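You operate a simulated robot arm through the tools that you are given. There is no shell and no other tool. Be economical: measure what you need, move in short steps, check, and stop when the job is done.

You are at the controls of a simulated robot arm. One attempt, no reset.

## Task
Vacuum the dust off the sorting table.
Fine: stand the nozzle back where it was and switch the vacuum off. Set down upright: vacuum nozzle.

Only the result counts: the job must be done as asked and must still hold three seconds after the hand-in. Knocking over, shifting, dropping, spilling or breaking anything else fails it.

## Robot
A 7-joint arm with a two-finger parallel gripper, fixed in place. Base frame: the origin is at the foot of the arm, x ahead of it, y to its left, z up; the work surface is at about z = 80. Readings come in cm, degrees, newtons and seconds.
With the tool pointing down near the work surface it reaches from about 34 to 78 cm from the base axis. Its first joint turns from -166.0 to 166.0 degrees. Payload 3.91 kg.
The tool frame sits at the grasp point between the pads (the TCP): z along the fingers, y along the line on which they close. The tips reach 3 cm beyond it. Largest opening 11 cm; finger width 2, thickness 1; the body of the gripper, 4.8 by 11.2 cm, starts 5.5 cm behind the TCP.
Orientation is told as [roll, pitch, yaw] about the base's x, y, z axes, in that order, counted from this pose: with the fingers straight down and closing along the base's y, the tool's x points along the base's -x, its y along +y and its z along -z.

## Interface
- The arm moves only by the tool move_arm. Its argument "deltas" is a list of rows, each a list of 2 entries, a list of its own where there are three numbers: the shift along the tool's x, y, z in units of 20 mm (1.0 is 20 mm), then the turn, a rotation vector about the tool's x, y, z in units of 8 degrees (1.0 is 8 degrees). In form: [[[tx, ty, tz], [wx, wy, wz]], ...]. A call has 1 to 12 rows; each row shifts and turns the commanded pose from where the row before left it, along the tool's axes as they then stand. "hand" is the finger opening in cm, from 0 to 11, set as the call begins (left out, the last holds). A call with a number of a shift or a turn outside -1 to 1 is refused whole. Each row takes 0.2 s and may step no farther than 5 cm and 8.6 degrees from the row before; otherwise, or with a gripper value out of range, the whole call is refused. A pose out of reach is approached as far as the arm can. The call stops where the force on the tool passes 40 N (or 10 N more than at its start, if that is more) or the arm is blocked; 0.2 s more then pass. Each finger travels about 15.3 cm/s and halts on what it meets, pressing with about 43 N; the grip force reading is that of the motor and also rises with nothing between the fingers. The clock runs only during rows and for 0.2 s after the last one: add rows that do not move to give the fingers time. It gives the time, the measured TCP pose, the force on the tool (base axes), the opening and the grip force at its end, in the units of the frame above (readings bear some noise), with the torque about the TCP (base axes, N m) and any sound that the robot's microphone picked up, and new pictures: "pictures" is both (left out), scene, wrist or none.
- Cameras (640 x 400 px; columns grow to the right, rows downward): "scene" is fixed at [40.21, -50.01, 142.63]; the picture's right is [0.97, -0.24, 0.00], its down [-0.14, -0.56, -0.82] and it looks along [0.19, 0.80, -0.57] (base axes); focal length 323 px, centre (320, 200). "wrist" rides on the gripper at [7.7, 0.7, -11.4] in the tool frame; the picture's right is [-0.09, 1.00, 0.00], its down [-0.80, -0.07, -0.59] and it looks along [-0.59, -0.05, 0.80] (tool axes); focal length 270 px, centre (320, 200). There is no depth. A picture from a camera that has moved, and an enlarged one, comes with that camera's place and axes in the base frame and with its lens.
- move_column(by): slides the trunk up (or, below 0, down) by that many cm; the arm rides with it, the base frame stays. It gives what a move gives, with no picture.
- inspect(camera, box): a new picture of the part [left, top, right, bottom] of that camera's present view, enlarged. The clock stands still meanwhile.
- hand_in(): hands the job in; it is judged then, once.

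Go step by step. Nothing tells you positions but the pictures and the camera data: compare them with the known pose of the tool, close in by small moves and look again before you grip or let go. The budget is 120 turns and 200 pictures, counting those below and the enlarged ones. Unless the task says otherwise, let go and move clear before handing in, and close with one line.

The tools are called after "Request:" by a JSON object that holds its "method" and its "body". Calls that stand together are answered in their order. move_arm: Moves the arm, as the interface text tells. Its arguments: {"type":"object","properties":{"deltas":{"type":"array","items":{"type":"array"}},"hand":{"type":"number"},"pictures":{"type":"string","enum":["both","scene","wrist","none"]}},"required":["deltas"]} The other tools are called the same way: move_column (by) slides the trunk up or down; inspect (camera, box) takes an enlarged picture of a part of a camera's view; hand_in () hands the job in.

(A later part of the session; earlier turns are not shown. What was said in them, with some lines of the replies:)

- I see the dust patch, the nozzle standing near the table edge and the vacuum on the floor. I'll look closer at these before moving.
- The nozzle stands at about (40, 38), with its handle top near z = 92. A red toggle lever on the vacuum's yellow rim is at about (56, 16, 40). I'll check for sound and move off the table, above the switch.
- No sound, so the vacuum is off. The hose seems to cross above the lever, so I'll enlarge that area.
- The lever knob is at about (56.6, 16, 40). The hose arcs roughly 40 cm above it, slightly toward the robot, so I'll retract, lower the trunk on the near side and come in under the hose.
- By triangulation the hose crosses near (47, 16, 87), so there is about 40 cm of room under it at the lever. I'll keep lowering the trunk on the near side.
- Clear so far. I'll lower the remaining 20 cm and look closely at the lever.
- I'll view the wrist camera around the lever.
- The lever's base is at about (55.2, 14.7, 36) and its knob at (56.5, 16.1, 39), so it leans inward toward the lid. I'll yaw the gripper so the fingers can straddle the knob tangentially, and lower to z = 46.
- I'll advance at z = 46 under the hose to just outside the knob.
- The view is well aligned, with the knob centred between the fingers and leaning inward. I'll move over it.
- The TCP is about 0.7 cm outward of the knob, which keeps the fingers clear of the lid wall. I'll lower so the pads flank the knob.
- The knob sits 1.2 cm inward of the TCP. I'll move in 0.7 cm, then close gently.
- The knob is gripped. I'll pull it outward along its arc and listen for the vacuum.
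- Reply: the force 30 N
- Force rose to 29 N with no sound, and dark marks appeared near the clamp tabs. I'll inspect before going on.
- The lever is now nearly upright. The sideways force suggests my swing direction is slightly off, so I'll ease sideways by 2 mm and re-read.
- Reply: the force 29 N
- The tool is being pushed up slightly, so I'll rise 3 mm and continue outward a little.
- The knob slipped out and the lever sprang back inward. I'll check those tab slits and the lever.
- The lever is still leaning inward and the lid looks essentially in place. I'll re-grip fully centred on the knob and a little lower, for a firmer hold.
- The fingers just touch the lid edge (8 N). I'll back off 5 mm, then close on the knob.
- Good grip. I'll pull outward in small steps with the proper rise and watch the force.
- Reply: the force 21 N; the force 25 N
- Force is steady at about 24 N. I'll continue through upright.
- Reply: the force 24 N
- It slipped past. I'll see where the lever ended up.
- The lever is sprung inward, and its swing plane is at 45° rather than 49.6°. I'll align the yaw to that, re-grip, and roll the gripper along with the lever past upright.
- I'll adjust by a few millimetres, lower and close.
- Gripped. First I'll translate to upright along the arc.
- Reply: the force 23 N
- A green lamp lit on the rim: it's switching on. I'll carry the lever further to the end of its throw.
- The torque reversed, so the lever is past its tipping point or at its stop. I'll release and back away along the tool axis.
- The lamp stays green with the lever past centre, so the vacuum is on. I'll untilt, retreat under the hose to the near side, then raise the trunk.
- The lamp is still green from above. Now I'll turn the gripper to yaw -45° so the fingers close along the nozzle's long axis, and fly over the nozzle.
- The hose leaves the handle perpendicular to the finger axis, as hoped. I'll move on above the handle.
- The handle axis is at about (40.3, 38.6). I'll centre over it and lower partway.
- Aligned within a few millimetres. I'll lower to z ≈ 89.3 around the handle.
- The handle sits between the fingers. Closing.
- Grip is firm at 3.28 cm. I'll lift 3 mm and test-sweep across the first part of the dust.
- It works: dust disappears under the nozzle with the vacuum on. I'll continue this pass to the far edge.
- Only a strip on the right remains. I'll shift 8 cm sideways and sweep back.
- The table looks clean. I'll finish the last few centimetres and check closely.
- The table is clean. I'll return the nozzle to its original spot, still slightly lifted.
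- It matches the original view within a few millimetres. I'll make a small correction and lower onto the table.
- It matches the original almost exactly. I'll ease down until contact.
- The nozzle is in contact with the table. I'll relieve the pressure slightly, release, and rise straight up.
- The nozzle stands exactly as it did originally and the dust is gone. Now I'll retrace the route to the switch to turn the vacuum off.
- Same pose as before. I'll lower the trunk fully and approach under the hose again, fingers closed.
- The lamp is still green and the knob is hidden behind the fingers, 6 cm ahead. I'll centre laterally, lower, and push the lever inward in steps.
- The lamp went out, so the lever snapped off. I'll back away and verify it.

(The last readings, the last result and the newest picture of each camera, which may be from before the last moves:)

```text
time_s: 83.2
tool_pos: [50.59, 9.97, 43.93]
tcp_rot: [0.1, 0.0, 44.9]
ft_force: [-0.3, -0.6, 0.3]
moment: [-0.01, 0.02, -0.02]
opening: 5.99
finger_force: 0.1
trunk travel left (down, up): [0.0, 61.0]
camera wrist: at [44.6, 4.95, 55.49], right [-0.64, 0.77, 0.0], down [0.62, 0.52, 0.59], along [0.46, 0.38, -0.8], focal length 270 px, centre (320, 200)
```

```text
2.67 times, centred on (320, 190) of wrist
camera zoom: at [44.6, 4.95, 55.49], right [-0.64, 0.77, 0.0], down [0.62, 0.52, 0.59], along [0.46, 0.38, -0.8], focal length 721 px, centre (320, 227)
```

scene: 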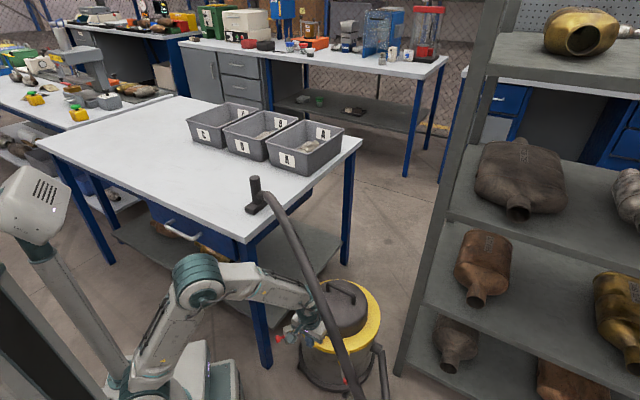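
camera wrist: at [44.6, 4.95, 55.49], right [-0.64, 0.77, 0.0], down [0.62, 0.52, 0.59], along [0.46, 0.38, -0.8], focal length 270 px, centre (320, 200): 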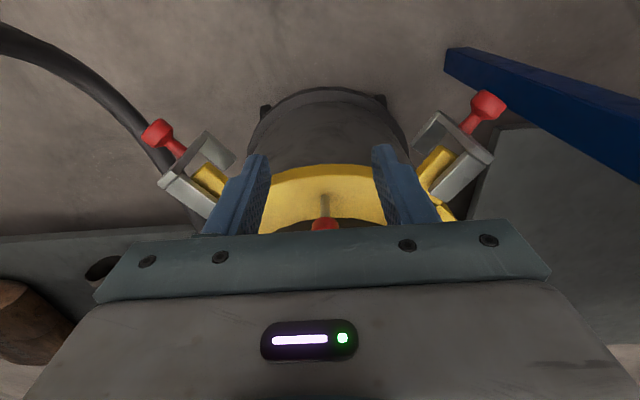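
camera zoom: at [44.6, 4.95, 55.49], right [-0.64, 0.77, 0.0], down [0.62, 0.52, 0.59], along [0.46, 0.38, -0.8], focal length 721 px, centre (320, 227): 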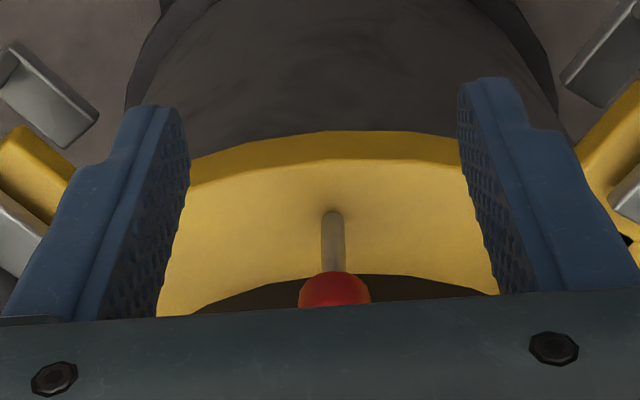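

Off: the lever leans inward again and the lamp is dark. I'll retreat clear and do a final check of the scene.

Request:
{"method": "move_arm", "body": {"deltas": [[[1, 0, 0], [0, 0, 0]], [[1, 0, 0], [0, 0, 0]], [[1, 0, 0], [0, 0, 0]], [[1, 0, 0], [0, 0, 0]], [[1, 0, 0], [0, 0, 0]], [[1, 0, 0], [0, 0, 0]], [[1, 0, 0], [0, 0, 0]], [[1, 0, 0], [0, 0, 0]], [[1, 0, 0], [0, 0, 0]]], "pictures": "none"}}

Request:
{"method": "move_column", "body": {"by": 30}}

Request:
{"method": "move_column", "body": {"by": 25}}

Request:
{"method": "inspect", "body": {"camera": "scene", "box": [0, 0, 640, 400]}}

Request:
{"method": "inspect", "body": {"camera": "wrist", "box": [240, 60, 440, 185]}}

Request:
{"method": "inspect", "body": {"camera": "scene", "box": [260, 260, 400, 400]}}

```text
time_s: 85.2
tool_pos: [37.92, -2.99, 44.05]
tcp_rot: [0.0, 0.1, 45.0]
ft_force: [0.2, 0.0, 0.7]
moment: [0.04, 0.0, 0.01]
opening: 5.97
finger_force: 0.0
trunk travel left (down, up): [0.0, 61.0]
```

```text
time_s: 88.2
tool_pos: [37.88, -2.86, 74.02]
tcp_rot: [0.0, 0.0, 45.0]
ft_force: [0.2, -0.2, 0.3]
moment: [-0.01, -0.01, -0.01]
opening: 6.0
finger_force: 0.1
trunk travel left (down, up): [-30.0, 31.0]
```

```text
time_s: 90.8
tool_pos: [37.77, -3.03, 98.94]
tcp_rot: [0.0, 0.0, 45.0]
ft_force: [0.2, -0.3, -0.1]
moment: [0.0, 0.01, 0.01]
opening: 6.0
finger_force: 0.1
trunk travel left (down, up): [-55.0, 6.0]
```

```text
1.00 times, centred on (320, 200) of scene (not enlarged: the box is as wide or as high as the picture)
camera zoom: at [40.21, -50.01, 142.63], right [0.97, -0.24, 0.0], down [-0.14, -0.56, -0.82], along [0.19, 0.8, -0.57], focal length 323 px, centre (320, 200)
```

zoom: 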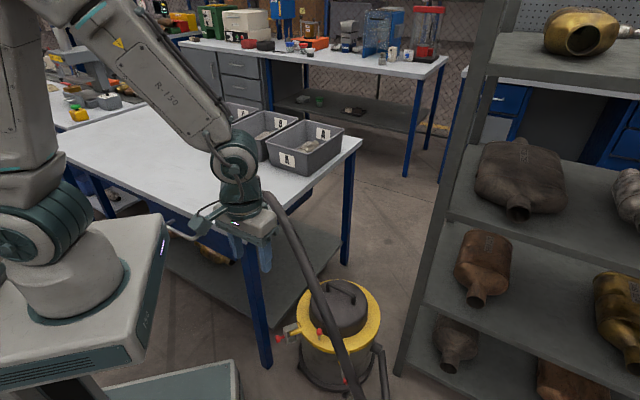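

```text
3.20 times, centred on (340, 122) of wrist
camera zoom: at [31.83, -8.0, 110.6], right [-0.64, 0.77, 0.0], down [0.62, 0.52, 0.59], along [0.46, 0.38, -0.8], focal length 865 px, centre (256, 448)
```

zoom: 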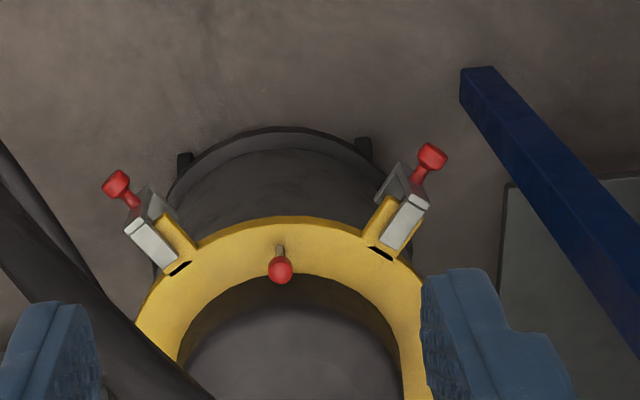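

```text
2.86 times, centred on (330, 330) of scene
camera zoom: at [40.21, -50.01, 142.63], right [0.97, -0.24, 0.0], down [-0.14, -0.56, -0.82], along [0.19, 0.8, -0.57], focal length 922 px, centre (291, -171)
```

zoom: 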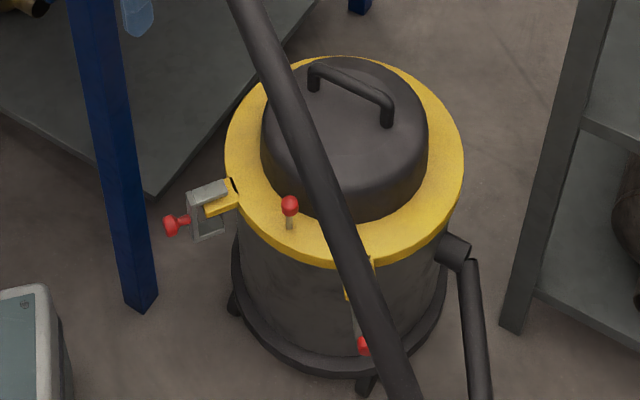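

The lever looks less inclined than originally, so I'll compare it closely with the starting view.

Request:
{"method": "inspect", "body": {"camera": "scene", "box": [265, 285, 365, 350]}}

```text
6.15 times, centred on (315, 318) of scene
camera zoom: at [40.21, -50.01, 142.63], right [0.97, -0.24, 0.0], down [-0.14, -0.56, -0.82], along [0.19, 0.8, -0.57], focal length 1987 px, centre (351, -523)
```

zoom: 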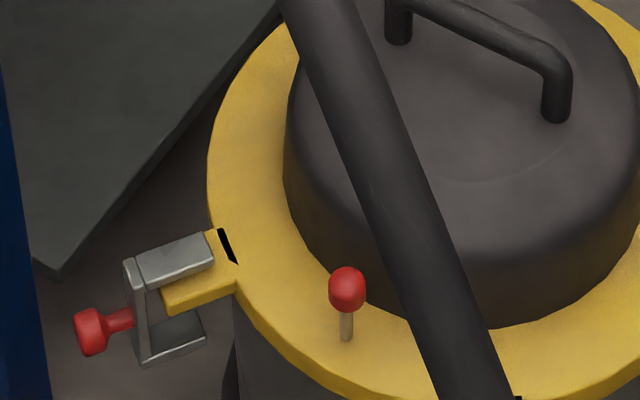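

The lever stays where it is pushed, held by friction, and sits short of its original off position by about 1.6 cm at the knob. I'll go back and push it fully to where it was.

Request:
{"method": "move_column", "body": {"by": -28}}

Request:
{"method": "move_column", "body": {"by": -27}}

Request:
{"method": "move_arm", "body": {"deltas": [[[-1, 0, 0], [0, 0, 0]], [[-1, 0, 0], [0, 0, 0]], [[-1, 0, 0], [0, 0, 0]], [[-1, 0, 0], [0, 0, 0]], [[-1, 0, 0], [0, 0, 0]], [[-1, 0, 0], [0, 0, 0]], [[-1, 0, 0], [0, 0, 0]], [[-1, 0, 0], [0, 0, 0]], [[-1, 0, 0], [0, 0, 0]], [[0, 0, 0.7], [0, 0, 0]], [[0, 0, 0.7], [0, 0, 0]]], "hand": 0, "pictures": "wrist"}}

```text
time_s: 93.7
tool_pos: [37.85, -2.95, 71.17]
tcp_rot: [0.0, 0.1, 45.0]
ft_force: [0.2, -0.1, -0.1]
moment: [0.03, 0.01, 0.01]
opening: 5.99
finger_force: 0.1
trunk travel left (down, up): [-27.0, 34.0]
```

```text
time_s: 96.4
tool_pos: [37.77, -3.07, 44.1]
tcp_rot: [0.0, 0.0, 45.0]
ft_force: [-0.2, -0.8, 0.1]
moment: [-0.01, 0.03, -0.02]
opening: 6.0
finger_force: 0.1
trunk travel left (down, up): [0.0, 61.0]
```

```text
time_s: 98.8
tool_pos: [50.55, 9.8, 41.01]
tcp_rot: [0.1, 0.0, 45.0]
ft_force: [0.3, -1.1, -0.1]
moment: [-0.03, -0.01, 0.0]
opening: 0.0
finger_force: 37.9
trunk travel left (down, up): [0.0, 61.0]
camera wrist: at [44.57, 4.9, 52.59], right [-0.64, 0.77, 0.0], down [0.62, 0.52, 0.59], along [0.46, 0.38, -0.8], focal length 270 px, centre (320, 200)
```

wrist: 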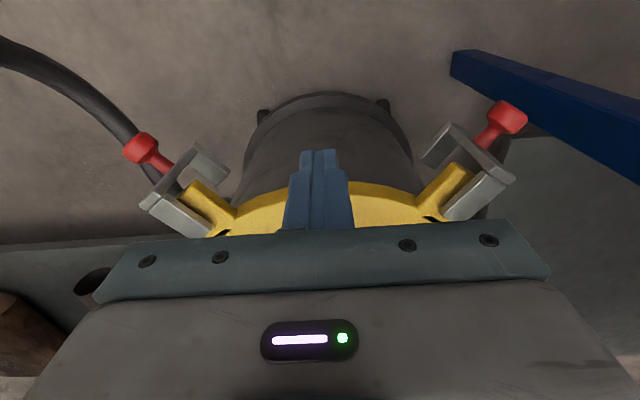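

I'll advance to contact, then push about 1.7 cm further in small steps.

Request:
{"method": "move_arm", "body": {"deltas": [[[-0.8, 0, 0], [0, 0, 0]], [[-0.8, 0, 0], [0, 0, 0]], [[-0.6, 0, 0], [0, 0, 0]], [[-0.3, 0, 0], [0, 0, 0]], [[-0.3, 0, 0], [0, 0, 0]]], "pictures": "none"}}

Request:
{"method": "move_arm", "body": {"deltas": [[[-0.25, 0, 0], [0, 0, 0]], [[-0.2, 0, 0], [0, 0, 0]]], "pictures": "wrist"}}

```text
time_s: 100.0
tool_pos: [54.48, 13.67, 41.23]
tcp_rot: [0.0, 0.0, 45.1]
ft_force: [-1.0, -0.1, 0.3]
moment: [0.01, 0.0, -0.01]
opening: 0.0
finger_force: 37.6
trunk travel left (down, up): [0.0, 61.0]
```

```text
time_s: 100.6
tool_pos: [55.1, 14.21, 41.18]
tcp_rot: [0.1, 0.2, 45.0]
ft_force: [-3.3, -5.3, -0.2]
moment: [-0.17, 0.01, -0.03]
opening: 0.02
finger_force: 37.2
trunk travel left (down, up): [0.0, 61.0]
camera wrist: at [49.1, 9.19, 52.84], right [-0.64, 0.77, 0.0], down [0.62, 0.52, 0.59], along [0.45, 0.38, -0.81], focal length 270 px, centre (320, 200)
```

wrist: 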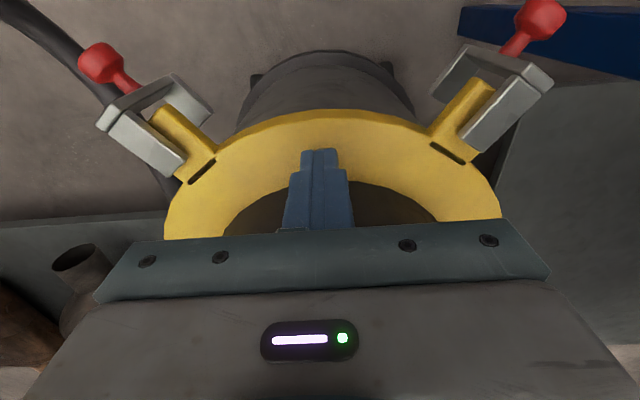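

I'm pushing at 6 N. A little further, to reproduce the original lean.

Request:
{"method": "move_arm", "body": {"deltas": [[[-0.2, 0, 0], [0, 0, 0]], [[-0.15, 0, 0], [0, 0, 0]]], "pictures": "none"}}

Request:
{"method": "inspect", "body": {"camera": "scene", "box": [265, 285, 365, 350]}}

```text
time_s: 101.2
tool_pos: [55.39, 14.64, 41.26]
tcp_rot: [0.0, 0.2, 45.0]
ft_force: [-14.6, -16.4, 6.2]
moment: [-0.18, 0.27, -0.05]
opening: 0.0
finger_force: 37.6
trunk travel left (down, up): [0.0, 61.0]
```

```text
6.15 times, centred on (315, 318) of scene
camera zoom: at [40.21, -50.01, 142.63], right [0.97, -0.24, 0.0], down [-0.14, -0.56, -0.82], along [0.19, 0.8, -0.57], focal length 1987 px, centre (351, -523)
```

zoom: 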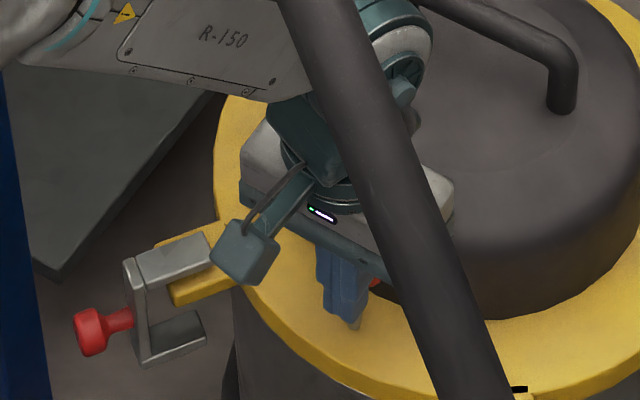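

It has reached the stop at 22 N. I'll back off and compare.

Request:
{"method": "move_arm", "body": {"deltas": [[[0.8, 0, 0], [0, 0, 0]], [[0.8, 0, -0.4], [0, 0, 0]], [[1, 0, -0.8], [0, 0, 0]], [[1, 0, 0], [0, 0, 0]], [[1, 0, 0], [0, 0, 0]], [[1, 0, 0], [0, 0, 0]], [[1, 0, 0], [0, 0, 0]], [[1, 0, 0], [0, 0, 0]], [[1, 0, 0], [0, 0, 0]], [[1, 0, 0], [0, 0, 0]], [[1, 0, 0], [0, 0, 0]], [[1, 0, 0], [0, 0, 0]]], "pictures": "wrist"}}

Request:
{"method": "inspect", "body": {"camera": "scene", "box": [265, 285, 365, 350]}}

```text
time_s: 103.8
tool_pos: [39.21, -1.71, 43.77]
tcp_rot: [0.0, 0.0, 45.0]
ft_force: [1.3, -0.5, -0.7]
moment: [-0.02, 0.0, 0.02]
opening: 0.0
finger_force: 37.3
trunk travel left (down, up): [0.0, 61.0]
camera wrist: at [33.1, -6.7, 55.32], right [-0.64, 0.77, 0.0], down [0.62, 0.52, 0.59], along [0.46, 0.38, -0.8], focal length 270 px, centre (320, 200)
```

wrist: 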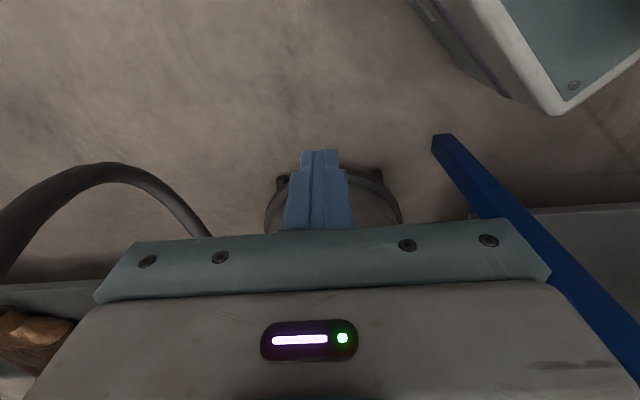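

```text
6.15 times, centred on (315, 318) of scene
camera zoom: at [40.21, -50.01, 142.63], right [0.97, -0.24, 0.0], down [-0.14, -0.56, -0.82], along [0.19, 0.8, -0.57], focal length 1987 px, centre (351, -523)
```

zoom: 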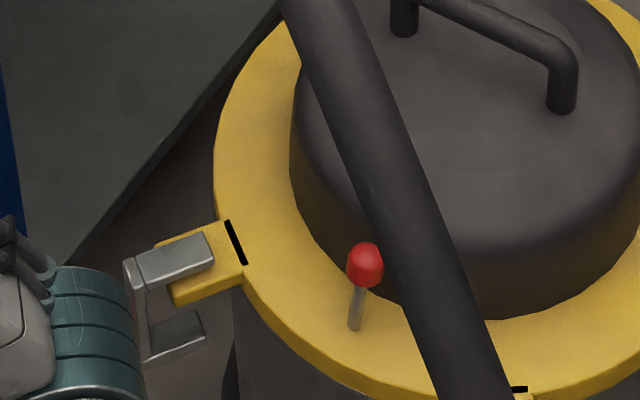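

The lever now matches its original off position and the lamp is dark. I'll raise the trunk clear and do a final check.

Request:
{"method": "move_column", "body": {"by": 28}}

Request:
{"method": "move_column", "body": {"by": 27}}

Request:
{"method": "move_arm", "body": {"deltas": [[[0.8, -0.8, -0.5], [0, 0, 0]], [[0, -0.8, -0.5], [0, 0, 0]], [[0, -0.8, -0.5], [0, 0, 0]], [[0, -0.8, -0.5], [0, 0, 0]], [[0, 0, 0], [0, 0, 0]]], "hand": 6}}

Request:
{"method": "inspect", "body": {"camera": "scene", "box": [180, 130, 360, 345]}}

```text
time_s: 106.6
tool_pos: [39.11, -1.63, 71.84]
tcp_rot: [0.0, 0.0, 45.1]
ft_force: [0.7, -0.4, -0.3]
moment: [0.01, 0.01, 0.01]
opening: 0.01
finger_force: 37.6
trunk travel left (down, up): [-28.0, 33.0]
```

```text
time_s: 109.4
tool_pos: [39.12, -1.59, 98.71]
tcp_rot: [0.0, 0.0, 45.1]
ft_force: [0.5, 0.1, 0.7]
moment: [0.0, 0.0, 0.01]
opening: 0.0
finger_force: 37.5
trunk travel left (down, up): [-55.0, 6.0]
```

```text
time_s: 110.6
tool_pos: [42.58, -7.45, 102.89]
tcp_rot: [0.0, 0.0, 45.0]
ft_force: [-0.8, -0.9, -0.7]
moment: [-0.03, -0.01, 0.03]
opening: 6.02
finger_force: 0.0
trunk travel left (down, up): [-55.0, 6.0]
camera wrist: at [36.58, -12.42, 114.41], right [-0.64, 0.77, 0.0], down [0.62, 0.52, 0.59], along [0.46, 0.38, -0.8], focal length 270 px, centre (320, 200)
```

scene: 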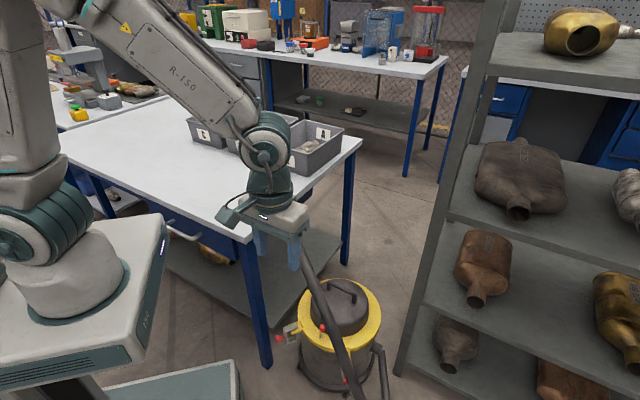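
wrist: 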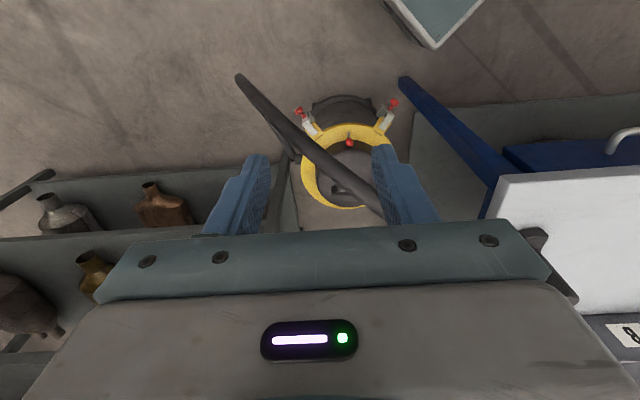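

```text
1.86 times, centred on (270, 238) of scene
camera zoom: at [40.21, -50.01, 142.63], right [0.97, -0.24, 0.0], down [-0.14, -0.56, -0.82], along [0.19, 0.8, -0.57], focal length 601 px, centre (413, 130)
```

zoom: 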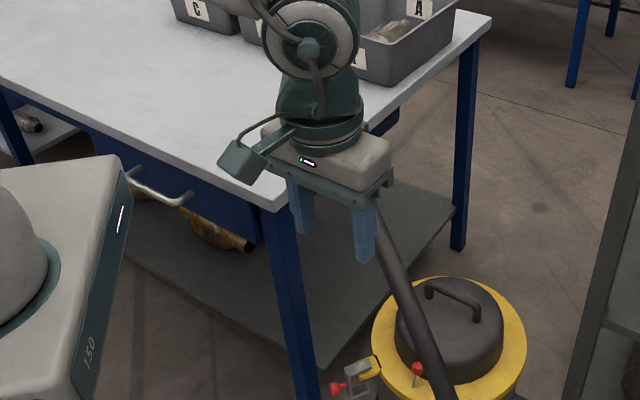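

The table is clean, the nozzle stands upright in its place, the lamp is dark with the lever in its original off position, and the arm is clear. Handing in.

Request:
{"method": "hand_in", "body": {}}

```text
The job is handed in.
```

The job is handed in: the dust is vacuumed off the sorting table, the nozzle stands upright where it was, and the vacuum is switched off; working the switch lever left the vacuum's lid about 3 mm from its original position.
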